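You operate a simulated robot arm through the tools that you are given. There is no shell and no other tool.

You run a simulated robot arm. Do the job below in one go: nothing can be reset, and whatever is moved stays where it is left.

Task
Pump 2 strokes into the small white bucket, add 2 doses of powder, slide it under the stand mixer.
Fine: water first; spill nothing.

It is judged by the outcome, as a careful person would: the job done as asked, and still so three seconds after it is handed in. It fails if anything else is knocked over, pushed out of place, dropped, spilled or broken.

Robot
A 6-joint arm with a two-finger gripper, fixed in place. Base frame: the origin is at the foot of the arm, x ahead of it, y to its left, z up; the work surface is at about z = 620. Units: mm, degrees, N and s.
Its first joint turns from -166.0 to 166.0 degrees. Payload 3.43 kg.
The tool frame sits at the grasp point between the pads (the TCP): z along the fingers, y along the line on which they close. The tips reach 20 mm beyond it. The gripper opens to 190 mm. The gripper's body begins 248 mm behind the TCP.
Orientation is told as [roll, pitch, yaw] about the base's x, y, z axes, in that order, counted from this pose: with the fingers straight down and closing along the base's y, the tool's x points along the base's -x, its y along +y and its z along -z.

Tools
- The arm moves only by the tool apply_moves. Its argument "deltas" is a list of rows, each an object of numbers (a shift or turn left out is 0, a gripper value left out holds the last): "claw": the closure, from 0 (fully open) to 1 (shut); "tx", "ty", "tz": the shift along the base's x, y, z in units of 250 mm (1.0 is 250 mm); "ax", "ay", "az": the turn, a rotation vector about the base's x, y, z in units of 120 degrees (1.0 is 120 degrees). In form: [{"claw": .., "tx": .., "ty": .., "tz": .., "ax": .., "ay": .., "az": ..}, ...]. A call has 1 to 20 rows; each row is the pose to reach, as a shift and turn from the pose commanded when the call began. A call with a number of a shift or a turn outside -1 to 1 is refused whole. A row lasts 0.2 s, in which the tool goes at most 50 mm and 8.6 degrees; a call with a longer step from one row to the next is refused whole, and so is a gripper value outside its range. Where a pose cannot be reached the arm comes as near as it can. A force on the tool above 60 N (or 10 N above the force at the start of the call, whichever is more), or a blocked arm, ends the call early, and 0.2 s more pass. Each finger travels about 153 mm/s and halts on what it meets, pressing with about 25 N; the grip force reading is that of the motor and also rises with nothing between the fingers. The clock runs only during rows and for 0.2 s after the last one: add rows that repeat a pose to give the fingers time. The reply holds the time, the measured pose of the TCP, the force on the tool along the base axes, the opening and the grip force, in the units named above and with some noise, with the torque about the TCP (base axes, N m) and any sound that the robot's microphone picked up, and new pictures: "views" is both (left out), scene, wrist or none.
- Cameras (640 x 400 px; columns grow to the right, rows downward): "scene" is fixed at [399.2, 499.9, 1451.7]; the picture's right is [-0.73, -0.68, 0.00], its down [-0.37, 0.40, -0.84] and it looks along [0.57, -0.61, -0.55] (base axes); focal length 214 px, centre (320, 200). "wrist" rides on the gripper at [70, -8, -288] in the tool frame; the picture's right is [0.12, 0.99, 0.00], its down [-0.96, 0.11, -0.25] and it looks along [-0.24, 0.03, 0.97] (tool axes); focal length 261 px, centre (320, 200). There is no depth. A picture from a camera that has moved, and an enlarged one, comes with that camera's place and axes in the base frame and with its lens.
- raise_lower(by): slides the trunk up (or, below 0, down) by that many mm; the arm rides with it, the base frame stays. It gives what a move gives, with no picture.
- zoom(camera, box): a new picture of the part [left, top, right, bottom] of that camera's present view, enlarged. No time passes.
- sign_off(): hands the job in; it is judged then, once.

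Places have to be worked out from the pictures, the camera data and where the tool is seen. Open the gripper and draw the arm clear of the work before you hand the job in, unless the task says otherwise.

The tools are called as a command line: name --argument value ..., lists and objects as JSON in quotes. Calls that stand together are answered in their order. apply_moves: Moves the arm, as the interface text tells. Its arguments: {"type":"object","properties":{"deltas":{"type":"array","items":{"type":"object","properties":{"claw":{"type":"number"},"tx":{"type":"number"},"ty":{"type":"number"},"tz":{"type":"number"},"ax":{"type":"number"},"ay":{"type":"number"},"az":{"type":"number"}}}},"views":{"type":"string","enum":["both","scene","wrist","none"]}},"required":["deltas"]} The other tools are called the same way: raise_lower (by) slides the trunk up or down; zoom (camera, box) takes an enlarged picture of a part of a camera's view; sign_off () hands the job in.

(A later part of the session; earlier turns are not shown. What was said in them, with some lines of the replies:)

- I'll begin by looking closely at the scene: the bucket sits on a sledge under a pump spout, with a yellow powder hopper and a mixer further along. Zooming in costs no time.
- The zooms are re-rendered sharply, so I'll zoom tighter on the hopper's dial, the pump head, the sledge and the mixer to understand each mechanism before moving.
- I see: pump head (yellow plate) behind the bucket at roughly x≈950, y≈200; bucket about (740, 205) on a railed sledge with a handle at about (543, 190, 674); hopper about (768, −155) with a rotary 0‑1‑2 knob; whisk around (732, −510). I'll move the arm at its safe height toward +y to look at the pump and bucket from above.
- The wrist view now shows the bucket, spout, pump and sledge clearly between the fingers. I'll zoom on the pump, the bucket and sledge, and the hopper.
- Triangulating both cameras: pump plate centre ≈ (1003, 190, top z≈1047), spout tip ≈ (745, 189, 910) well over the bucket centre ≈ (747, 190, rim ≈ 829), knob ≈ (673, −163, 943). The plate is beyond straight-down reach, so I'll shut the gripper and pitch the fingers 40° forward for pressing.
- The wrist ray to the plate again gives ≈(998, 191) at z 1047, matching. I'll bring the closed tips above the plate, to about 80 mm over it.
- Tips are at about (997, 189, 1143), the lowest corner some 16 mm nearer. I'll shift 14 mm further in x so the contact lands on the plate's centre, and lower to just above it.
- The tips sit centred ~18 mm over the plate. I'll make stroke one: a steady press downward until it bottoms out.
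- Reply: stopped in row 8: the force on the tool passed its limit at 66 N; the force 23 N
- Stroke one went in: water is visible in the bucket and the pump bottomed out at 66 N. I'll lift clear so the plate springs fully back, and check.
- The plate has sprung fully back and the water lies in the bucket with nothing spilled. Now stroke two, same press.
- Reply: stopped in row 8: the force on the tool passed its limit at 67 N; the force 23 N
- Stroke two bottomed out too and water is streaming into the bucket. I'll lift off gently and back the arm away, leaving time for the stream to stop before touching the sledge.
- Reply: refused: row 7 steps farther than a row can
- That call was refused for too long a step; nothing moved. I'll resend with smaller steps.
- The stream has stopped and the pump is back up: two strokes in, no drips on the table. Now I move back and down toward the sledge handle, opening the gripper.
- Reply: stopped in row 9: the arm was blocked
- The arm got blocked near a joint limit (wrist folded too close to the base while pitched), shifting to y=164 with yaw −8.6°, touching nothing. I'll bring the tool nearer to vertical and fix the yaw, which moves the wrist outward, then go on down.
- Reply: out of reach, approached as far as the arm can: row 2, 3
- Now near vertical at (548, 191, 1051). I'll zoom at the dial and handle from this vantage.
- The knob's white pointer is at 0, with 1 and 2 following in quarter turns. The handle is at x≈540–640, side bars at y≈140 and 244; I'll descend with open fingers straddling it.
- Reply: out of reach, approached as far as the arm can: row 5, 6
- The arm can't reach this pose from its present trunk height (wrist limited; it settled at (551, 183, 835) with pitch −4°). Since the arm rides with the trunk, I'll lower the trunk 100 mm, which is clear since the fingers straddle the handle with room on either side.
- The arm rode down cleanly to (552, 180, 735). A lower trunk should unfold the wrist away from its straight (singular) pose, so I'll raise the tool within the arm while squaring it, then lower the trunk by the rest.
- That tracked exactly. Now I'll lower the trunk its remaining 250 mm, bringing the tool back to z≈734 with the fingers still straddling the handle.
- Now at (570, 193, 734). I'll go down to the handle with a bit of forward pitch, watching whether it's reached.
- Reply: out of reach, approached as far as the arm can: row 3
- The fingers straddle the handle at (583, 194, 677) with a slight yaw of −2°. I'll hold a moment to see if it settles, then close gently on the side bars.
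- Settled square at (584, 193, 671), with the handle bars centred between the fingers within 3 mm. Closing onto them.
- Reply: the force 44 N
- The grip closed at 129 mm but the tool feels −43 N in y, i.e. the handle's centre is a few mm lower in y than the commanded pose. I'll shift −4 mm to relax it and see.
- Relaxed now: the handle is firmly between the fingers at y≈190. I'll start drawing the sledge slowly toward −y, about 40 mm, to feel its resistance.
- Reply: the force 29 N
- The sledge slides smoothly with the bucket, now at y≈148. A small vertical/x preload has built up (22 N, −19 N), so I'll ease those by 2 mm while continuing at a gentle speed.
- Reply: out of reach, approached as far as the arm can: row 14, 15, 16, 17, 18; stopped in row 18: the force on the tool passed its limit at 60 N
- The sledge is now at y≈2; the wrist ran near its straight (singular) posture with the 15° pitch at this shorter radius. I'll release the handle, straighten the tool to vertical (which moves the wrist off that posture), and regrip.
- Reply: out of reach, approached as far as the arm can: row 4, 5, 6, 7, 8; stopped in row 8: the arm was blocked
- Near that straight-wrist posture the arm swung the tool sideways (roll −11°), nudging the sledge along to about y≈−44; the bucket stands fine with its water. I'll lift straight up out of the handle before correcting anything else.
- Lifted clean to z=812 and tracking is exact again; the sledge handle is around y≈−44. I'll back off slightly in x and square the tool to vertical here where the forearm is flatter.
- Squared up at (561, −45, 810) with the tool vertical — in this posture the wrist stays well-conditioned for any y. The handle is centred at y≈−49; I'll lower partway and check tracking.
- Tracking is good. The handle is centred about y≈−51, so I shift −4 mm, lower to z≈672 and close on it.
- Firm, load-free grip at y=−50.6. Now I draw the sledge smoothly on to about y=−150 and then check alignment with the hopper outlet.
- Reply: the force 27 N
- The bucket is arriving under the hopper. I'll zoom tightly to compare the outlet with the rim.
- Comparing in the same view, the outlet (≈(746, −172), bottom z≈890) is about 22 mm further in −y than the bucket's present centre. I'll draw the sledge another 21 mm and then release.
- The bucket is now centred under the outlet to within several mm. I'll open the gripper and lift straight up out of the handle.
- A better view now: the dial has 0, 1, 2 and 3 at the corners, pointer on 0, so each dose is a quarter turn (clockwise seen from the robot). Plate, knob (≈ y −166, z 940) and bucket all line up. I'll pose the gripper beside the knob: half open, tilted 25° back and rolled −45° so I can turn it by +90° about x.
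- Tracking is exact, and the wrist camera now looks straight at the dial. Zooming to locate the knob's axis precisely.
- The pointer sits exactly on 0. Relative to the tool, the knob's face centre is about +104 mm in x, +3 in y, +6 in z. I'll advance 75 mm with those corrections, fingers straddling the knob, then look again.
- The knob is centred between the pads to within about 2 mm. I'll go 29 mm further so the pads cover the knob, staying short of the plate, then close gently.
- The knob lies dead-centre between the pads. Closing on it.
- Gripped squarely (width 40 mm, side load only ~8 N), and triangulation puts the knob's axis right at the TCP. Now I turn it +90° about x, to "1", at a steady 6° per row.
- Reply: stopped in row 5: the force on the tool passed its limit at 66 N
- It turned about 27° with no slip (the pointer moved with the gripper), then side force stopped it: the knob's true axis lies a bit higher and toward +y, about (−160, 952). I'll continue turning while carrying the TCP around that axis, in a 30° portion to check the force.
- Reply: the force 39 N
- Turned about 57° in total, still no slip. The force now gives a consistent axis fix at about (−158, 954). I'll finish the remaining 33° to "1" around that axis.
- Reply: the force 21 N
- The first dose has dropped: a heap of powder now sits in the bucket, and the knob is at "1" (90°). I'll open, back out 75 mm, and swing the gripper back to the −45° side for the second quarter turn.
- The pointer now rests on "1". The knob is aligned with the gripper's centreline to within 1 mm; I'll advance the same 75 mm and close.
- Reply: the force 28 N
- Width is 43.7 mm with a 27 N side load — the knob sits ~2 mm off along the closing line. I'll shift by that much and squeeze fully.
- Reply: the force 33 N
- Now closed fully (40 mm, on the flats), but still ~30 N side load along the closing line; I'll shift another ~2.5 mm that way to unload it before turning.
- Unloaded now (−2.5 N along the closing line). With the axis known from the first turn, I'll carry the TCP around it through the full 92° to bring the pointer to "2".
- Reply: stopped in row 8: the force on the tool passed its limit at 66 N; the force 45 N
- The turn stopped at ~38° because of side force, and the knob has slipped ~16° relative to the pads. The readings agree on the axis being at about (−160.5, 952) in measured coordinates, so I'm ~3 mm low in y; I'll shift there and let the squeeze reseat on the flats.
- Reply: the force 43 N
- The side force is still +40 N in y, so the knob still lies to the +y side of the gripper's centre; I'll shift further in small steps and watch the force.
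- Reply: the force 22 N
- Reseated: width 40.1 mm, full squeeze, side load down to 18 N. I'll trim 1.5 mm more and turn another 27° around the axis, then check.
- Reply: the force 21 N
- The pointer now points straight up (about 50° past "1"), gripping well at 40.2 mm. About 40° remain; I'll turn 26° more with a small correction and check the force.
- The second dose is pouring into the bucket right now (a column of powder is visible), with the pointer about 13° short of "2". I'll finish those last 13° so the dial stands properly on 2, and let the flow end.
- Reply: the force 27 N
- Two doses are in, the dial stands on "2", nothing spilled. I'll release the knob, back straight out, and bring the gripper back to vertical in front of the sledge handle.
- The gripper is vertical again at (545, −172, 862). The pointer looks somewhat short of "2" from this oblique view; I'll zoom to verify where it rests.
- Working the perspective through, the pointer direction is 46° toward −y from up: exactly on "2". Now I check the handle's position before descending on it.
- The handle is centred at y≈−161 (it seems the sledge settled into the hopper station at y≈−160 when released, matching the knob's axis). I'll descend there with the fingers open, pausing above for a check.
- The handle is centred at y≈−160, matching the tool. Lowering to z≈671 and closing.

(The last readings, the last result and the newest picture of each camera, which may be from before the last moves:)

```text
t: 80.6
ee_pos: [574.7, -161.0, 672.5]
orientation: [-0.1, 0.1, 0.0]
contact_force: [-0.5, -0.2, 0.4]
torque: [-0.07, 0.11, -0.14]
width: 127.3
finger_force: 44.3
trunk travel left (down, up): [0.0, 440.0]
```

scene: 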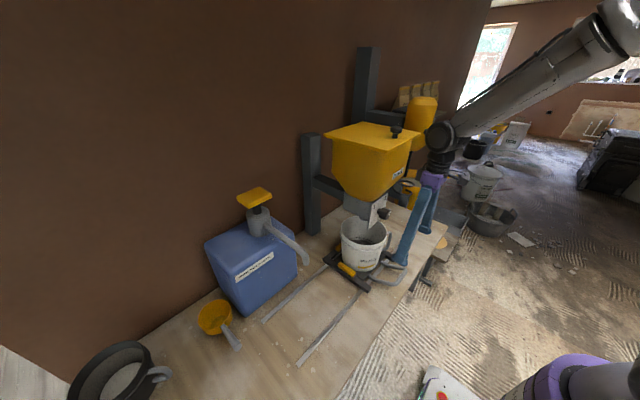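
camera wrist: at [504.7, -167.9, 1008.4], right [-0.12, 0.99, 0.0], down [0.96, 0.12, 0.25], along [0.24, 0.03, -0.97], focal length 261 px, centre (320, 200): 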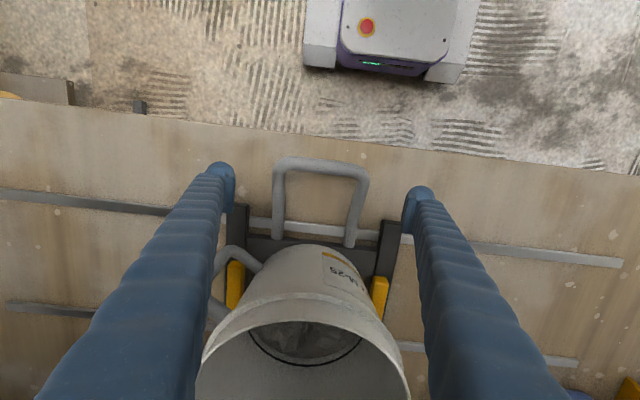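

Clean, load-free grip on the handle at y=−161. Now drawing the sledge smoothly toward the mixer, first about 170 mm, then I'll check whisk clearance over the rim.

apply_moves --deltas '[{"ty": -0.01}, {"ty": -0.03}, {"ty": -0.06}, {"ty": -0.1}, {"ty": -0.14}, {"ty": -0.18}, {"ty": -0.22}, {"ty": -0.26}, {"ty": -0.3}, {"ty": -0.34}, {"ty": -0.38}, {"ty": -0.42}, {"ty": -0.46}, {"ty": -0.5}, {"ty": -0.54}, {"ty": -0.58}, {"ty": -0.61}, {"ty": -0.64}, {"ty": -0.66}, {"ty": -0.67}]' --views "both"

zoom --camera "scene" --box '[350, 140, 470, 260]'

```text
t: 84.8
ee_pos: [574.5, -329.5, 673.7]
orientation: [-0.1, 0.0, 0.0]
contact_force: [-3.1, -1.1, 8.2]
torque: [-0.78, -0.16, -0.26]
width: 127.1
finger_force: 44.9
trunk travel left (down, up): [0.0, 440.0]
camera wrist: at [503.4, -337.8, 962.7], right [-0.12, 0.99, 0.0], down [0.96, 0.12, 0.25], along [0.25, 0.03, -0.97], focal length 261 px, centre (320, 200)
```

scene: 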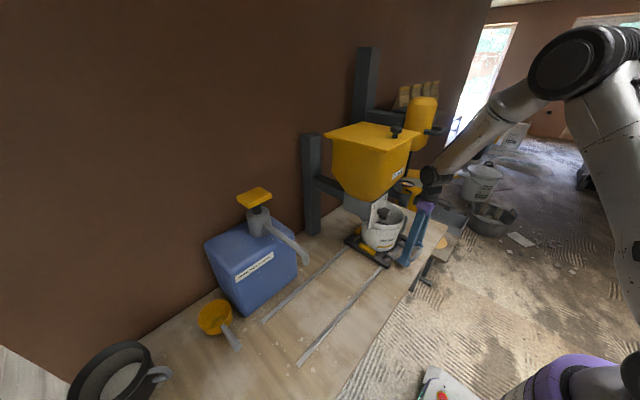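
wrist: 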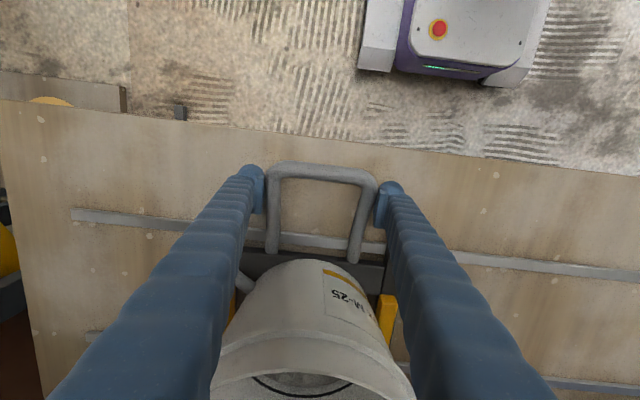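

```text
3.33 times, centred on (410, 200) of scene
camera zoom: at [399.2, 499.9, 1451.7], right [-0.73, -0.68, 0.0], down [-0.37, 0.4, -0.84], along [0.57, -0.61, -0.55], focal length 715 px, centre (20, 200)
```

zoom: 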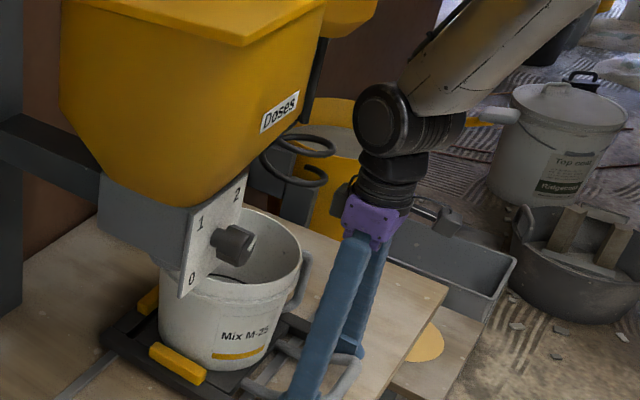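

The sledge is at y≈−330. By my estimate the whisk's lowest ring is at z≈860, about 30 mm above the rim (829). I'll proceed slowly to y≈−400, where the leading rim passes under the whisk, and look.

apply_moves --deltas '[{"ty": -0.01}, {"ty": -0.03}, {"ty": -0.055}, {"ty": -0.085}, {"ty": -0.115}, {"ty": -0.145}, {"ty": -0.175}, {"ty": -0.205}, {"ty": -0.235}, {"ty": -0.26}, {"ty": -0.275}, {"ty": -0.28}]' --views "both"

zoom --camera "scene" --box '[370, 160, 440, 230]'

```text
t: 87.4
ee_pos: [575.6, -398.3, 674.5]
orientation: [-0.1, 0.0, -0.1]
contact_force: [-4.2, 0.5, 13.0]
torque: [-0.01, 0.15, 0.04]
width: 126.9
finger_force: 44.8
trunk travel left (down, up): [0.0, 440.0]
camera wrist: at [503.4, -407.0, 962.6], right [-0.12, 0.99, 0.0], down [0.96, 0.12, 0.25], along [0.25, 0.03, -0.97], focal length 261 px, centre (320, 200)
```

scene: 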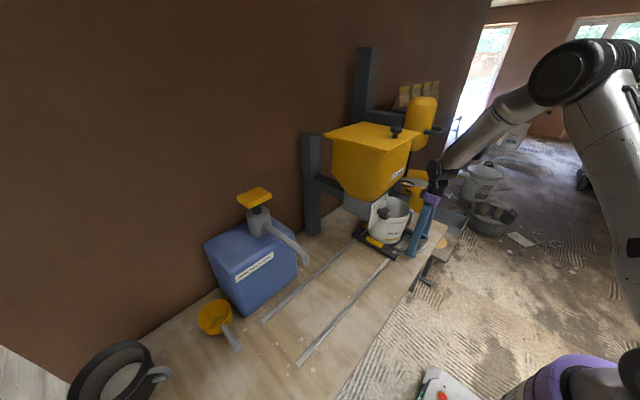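
wrist: 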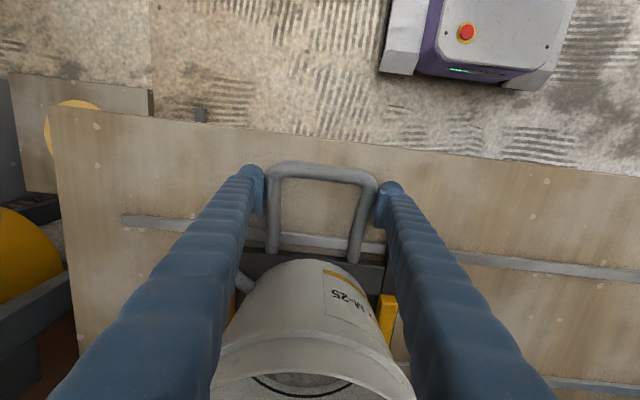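

```text
5.71 times, centred on (405, 195) of scene
camera zoom: at [399.2, 499.9, 1451.7], right [-0.73, -0.68, 0.0], down [-0.37, 0.4, -0.84], along [0.57, -0.61, -0.55], focal length 1226 px, centre (-166, 229)
```

zoom: 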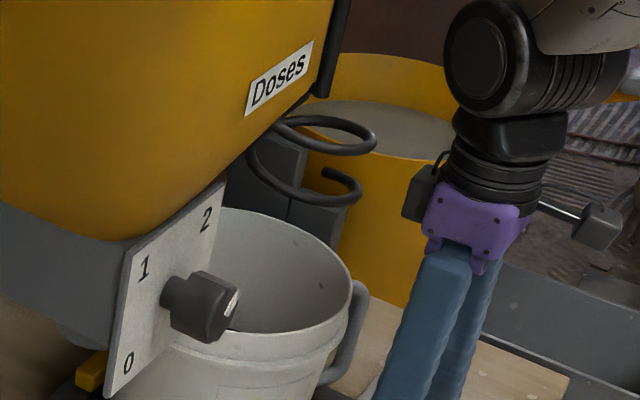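

Still free. The leading rim is now passing below the whisk's ring; there's a visible gap. I'll continue in a 40 mm slow step, watching the y-force and the picture.

apply_moves --deltas '[{"ty": -0.01}, {"ty": -0.025}, {"ty": -0.045}, {"ty": -0.065}, {"ty": -0.085}, {"ty": -0.105}, {"ty": -0.125}, {"ty": -0.145}, {"ty": -0.155}, {"ty": -0.16}]' --views "scene"

zoom --camera "scene" --box '[370, 160, 440, 230]'

```text
t: 89.6
ee_pos: [574.6, -439.0, 673.6]
orientation: [-0.1, 0.1, 0.0]
contact_force: [6.0, 1.0, 3.8]
torque: [-0.42, 0.0, -0.03]
width: 127.0
finger_force: 44.7
trunk travel left (down, up): [0.0, 440.0]
```

scene: 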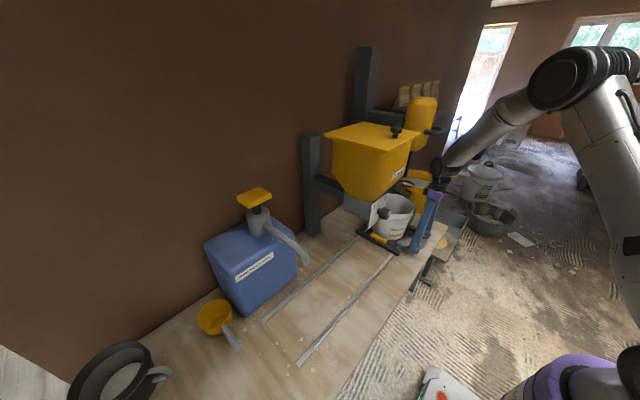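

```text
5.71 times, centred on (405, 195) of scene
camera zoom: at [399.2, 499.9, 1451.7], right [-0.73, -0.68, 0.0], down [-0.37, 0.4, -0.84], along [0.57, -0.61, -0.55], focal length 1226 px, centre (-166, 229)
```

zoom: 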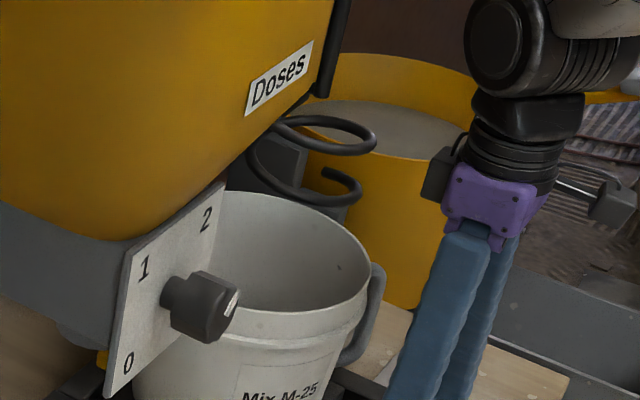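

The whisk's ring passes above the rim with no contact (y-force ~1 N). Continuing another 40 mm the same way.

apply_moves --deltas '[{"ty": -0.01}, {"ty": -0.025}, {"ty": -0.045}, {"ty": -0.065}, {"ty": -0.085}, {"ty": -0.105}, {"ty": -0.125}, {"ty": -0.145}, {"ty": -0.155}, {"ty": -0.16}]' --views "both"

zoom --camera "scene" --box '[370, 160, 440, 230]'

```text
t: 91.8
ee_pos: [575.1, -478.5, 673.8]
orientation: [-0.1, 0.1, 0.1]
contact_force: [21.4, 0.3, 3.7]
torque: [-0.93, -0.49, 0.04]
width: 126.9
finger_force: 44.7
trunk travel left (down, up): [0.0, 440.0]
camera wrist: at [503.5, -487.4, 962.7], right [-0.12, 0.99, 0.0], down [0.96, 0.12, 0.25], along [0.24, 0.03, -0.97], focal length 261 px, centre (320, 200)
```

scene: 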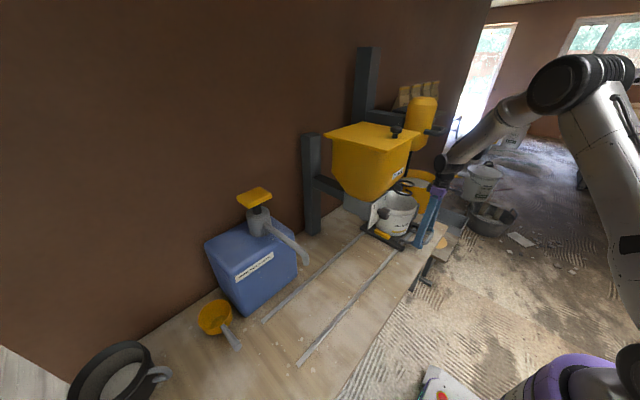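
wrist: 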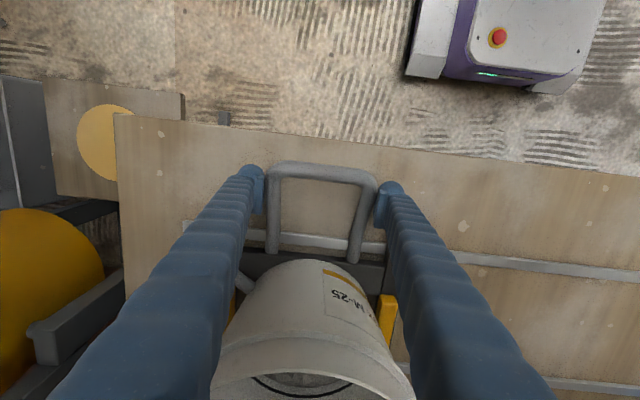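

```text
5.71 times, centred on (405, 195) of scene
camera zoom: at [399.2, 499.9, 1451.7], right [-0.73, -0.68, 0.0], down [-0.37, 0.4, -0.84], along [0.57, -0.61, -0.55], focal length 1226 px, centre (-166, 229)
```

zoom: 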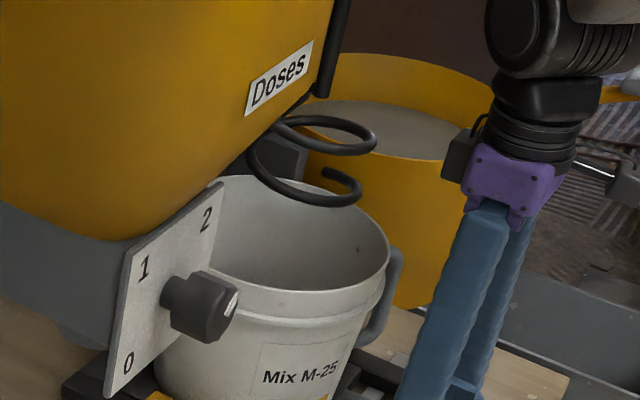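

The whisk hangs over the bucket's interior now, with free clearance. About 32 mm remain to centre it (mixer axis ≈ y −510); I'll finish slowly.

apply_moves --deltas '[{"ty": -0.01, "tx": 0.003}, {"ty": -0.025, "tx": 0.005}, {"ty": -0.045, "tx": 0.005}, {"ty": -0.065, "tx": 0.005}, {"ty": -0.085, "tx": 0.005}, {"ty": -0.105, "tx": 0.005}, {"ty": -0.12, "tx": 0.005}, {"ty": -0.128, "tx": 0.005}, {"ty": -0.128, "tx": 0.005}]' --views "both"

zoom --camera "scene" --box '[370, 160, 440, 230]'

```text
t: 93.8
ee_pos: [574.6, -511.0, 673.5]
orientation: [0.0, 0.1, 0.0]
contact_force: [11.7, 9.3, 4.7]
torque: [0.31, 0.39, 0.41]
width: 127.1
finger_force: 45.2
trunk travel left (down, up): [0.0, 440.0]
camera wrist: at [503.7, -518.6, 962.8], right [-0.12, 0.99, 0.0], down [0.96, 0.12, 0.25], along [0.24, 0.03, -0.97], focal length 261 px, centre (320, 200)
```

scene: 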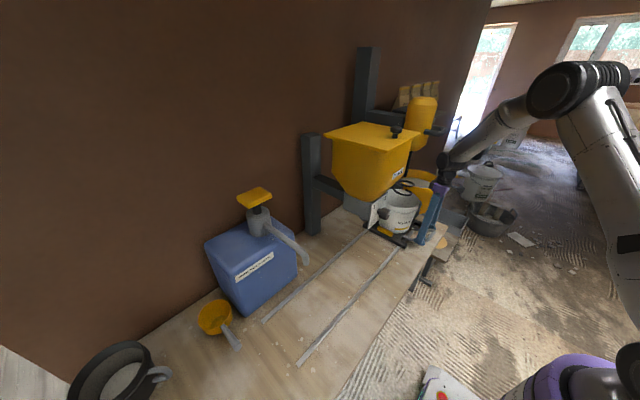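
wrist: 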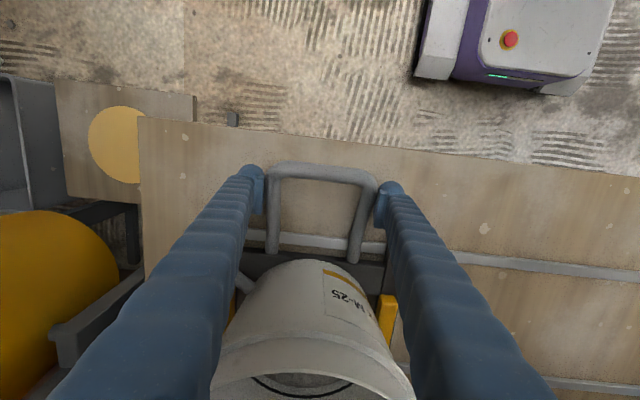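

```text
5.71 times, centred on (405, 195) of scene
camera zoom: at [399.2, 499.9, 1451.7], right [-0.73, -0.68, 0.0], down [-0.37, 0.4, -0.84], along [0.57, -0.61, -0.55], focal length 1226 px, centre (-166, 229)
```

zoom: 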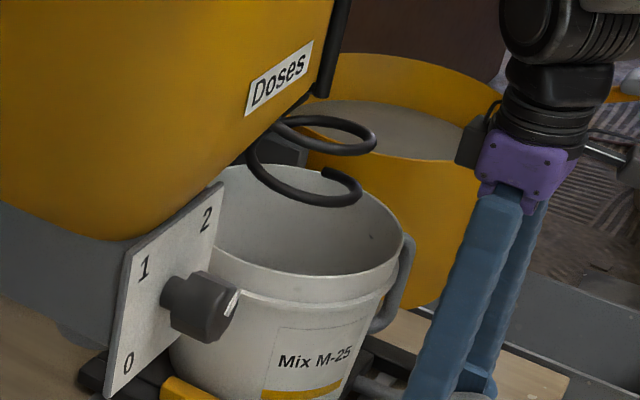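

The bucket now sits centred under the whisk (coaxial within ~5 mm). I'll open the fingers and lift straight out of the handle.

apply_moves --deltas '[{"claw": 0.2}, {"claw": 0}, {"claw": 0}, {"claw": 0}, {"tz": 0.08}, {"tz": 0.2}, {"tz": 0.34}, {"tz": 0.48, "tx": -0.03}, {"tz": 0.62, "tx": -0.08}, {"tz": 0.76, "tx": -0.12}]' --views "both"

zoom --camera "scene" --box '[360, 150, 460, 260]'

zoom --camera "wrist" --box '[220, 150, 420, 400]'

```text
t: 96.0
ee_pos: [546.8, -512.2, 867.0]
orientation: [0.0, 0.1, 0.0]
contact_force: [-0.7, 0.0, -0.6]
torque: [0.02, 0.03, 0.01]
width: 190.2
finger_force: 0.0
trunk travel left (down, up): [0.0, 440.0]
camera wrist: at [476.3, -519.5, 1154.4], right [-0.12, 0.99, 0.0], down [0.96, 0.12, 0.25], along [0.24, 0.03, -0.97], focal length 261 px, centre (320, 200)
```

scene: 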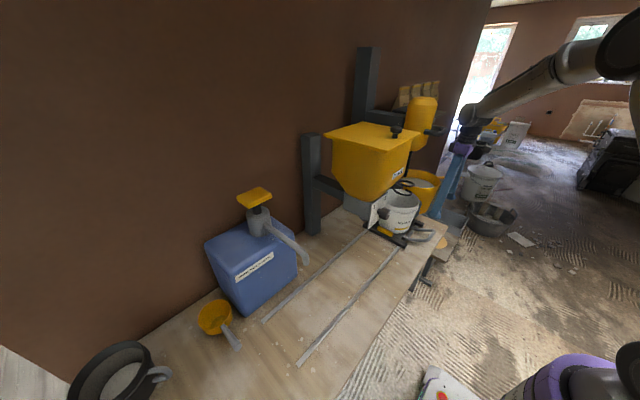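
wrist: 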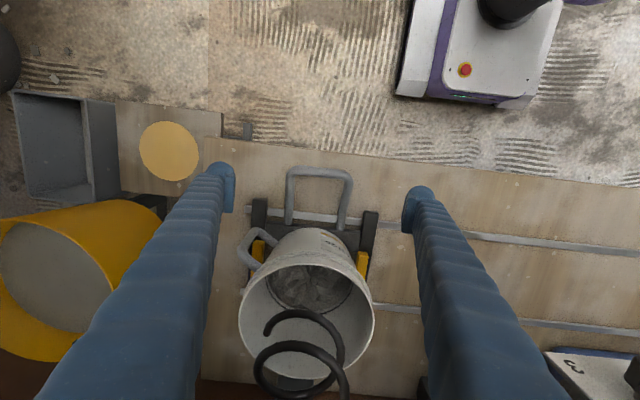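

```text
3.64 times, centred on (410, 205) of scene
camera zoom: at [399.2, 499.9, 1451.7], right [-0.73, -0.68, 0.0], down [-0.37, 0.4, -0.84], along [0.57, -0.61, -0.55], focal length 780 px, centre (-7, 182)
```

zoom: 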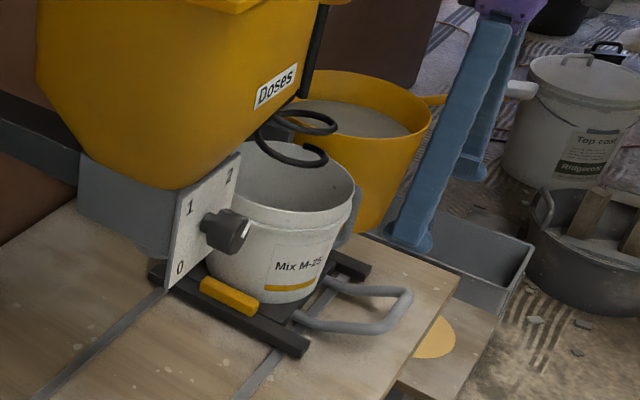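

```text
1.60 times, centred on (320, 275) of wrist
camera zoom: at [476.3, -519.5, 1154.4], right [-0.12, 0.99, 0.0], down [0.96, 0.12, 0.25], along [0.24, 0.03, -0.97], focal length 417 px, centre (320, 80)
```

zoom: 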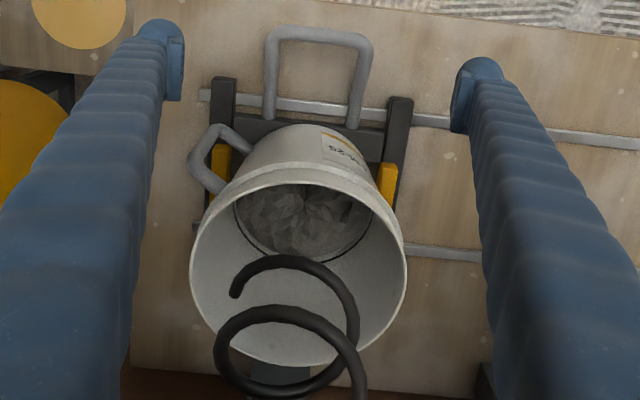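

Everything is in place: bucket at y≈−511 on the sledge, whisk axis ≈ −505 directly above its interior, contents inside, dial on 2. I'll draw the arm back and up, clear of the work, and take a last look around.

apply_moves --deltas '[{"tx": -0.1, "tz": 0.05}, {"tx": -0.22, "tz": 0.1}, {"tx": -0.34, "tz": 0.18}, {"tx": -0.42, "tz": 0.28}, {"tx": -0.46, "tz": 0.4}, {"tx": -0.48, "tz": 0.54}, {"tx": -0.48, "tz": 0.6}, {"tx": -0.48, "tz": 0.6}]' --views "both"

zoom --camera "scene" --box '[200, 150, 460, 370]'

zoom --camera "wrist" --box '[220, 170, 420, 400]'

```text
t: 97.8
ee_pos: [426.5, -509.3, 1014.8]
orientation: [-0.1, 0.1, 0.1]
contact_force: [0.2, 0.6, -0.2]
torque: [-0.01, 0.02, 0.05]
width: 190.0
finger_force: 0.0
trunk travel left (down, up): [0.0, 440.0]
camera wrist: at [354.5, -517.6, 1304.2], right [-0.12, 0.99, 0.0], down [0.96, 0.12, 0.25], along [0.24, 0.03, -0.97], focal length 261 px, centre (320, 200)
```

scene: 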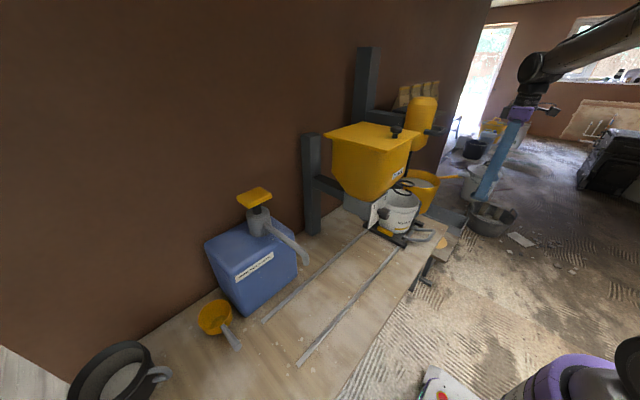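
wrist: 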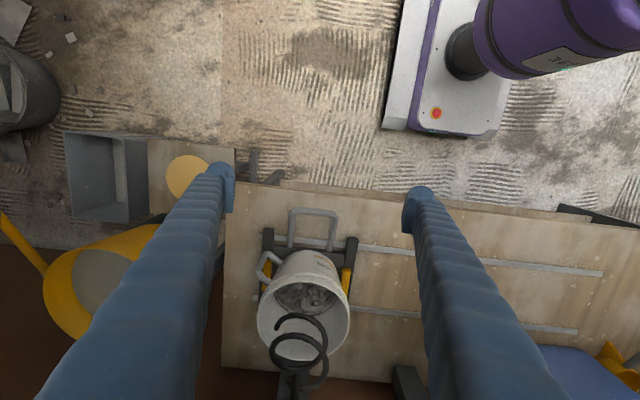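

```text
1.82 times, centred on (330, 260) of scene
camera zoom: at [399.2, 499.9, 1451.7], right [-0.73, -0.68, 0.0], down [-0.37, 0.4, -0.84], along [0.57, -0.61, -0.55], focal length 390 px, centre (302, 91)
```

zoom: 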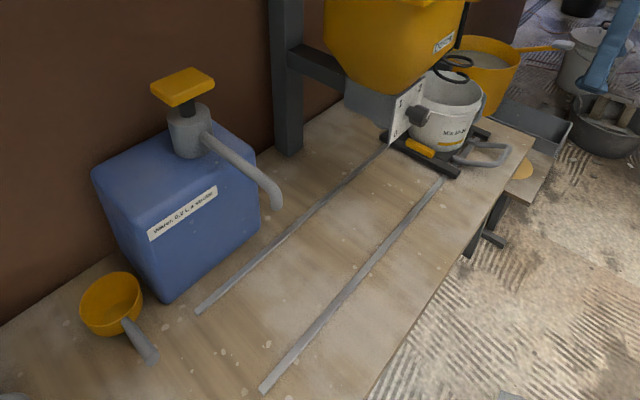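

```text
1.74 times, centred on (320, 285) of wrist
camera zoom: at [354.5, -517.6, 1304.2], right [-0.12, 0.99, 0.0], down [0.96, 0.12, 0.25], along [0.24, 0.03, -0.97], focal length 453 px, centre (320, 52)
```

zoom: 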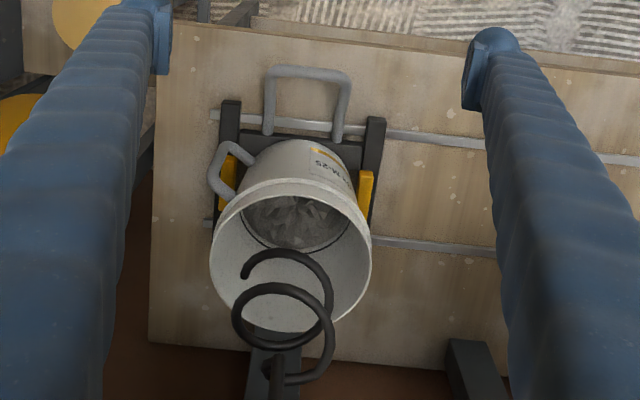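

The table is clean, the pump, scoop, hopper and mixer stand where they were, and the bucket with two strokes of water and two doses of powder rests under the whisk. The gripper is open and the arm is well clear, so I hand the job in.

sign_off

```text
The job is handed in.
```

The job is handed in. The small white bucket got 2 full pump strokes of water, then 2 doses of powder, and now stands under the stand mixer.

- **Water:** Both strokes went all the way down, and the pump came fully back up after each. The stream had stopped before I moved the sledge.
- **Powder:** I turned the hopper dial from 0 to 1, then on to 2, and saw powder go into the bucket each time. The grip slipped on the knob during the second turn, but it finished on 2 and I left it there.
- **Bucket position:** The bucket is centred under the whisk to within about 6 mm, by my estimate. It passed below the whisk without touching it.
- **Rough handling:** On the way to the hopper, the arm swung sideways while regripping the handle. That pushed the sledge along its rails by about 50 mm, but the bucket stayed upright and nothing splashed out.

I saw no spills on the table, and nothing looked knocked or moved in the last pictures. The gripper is open and the arm is clear of the work.
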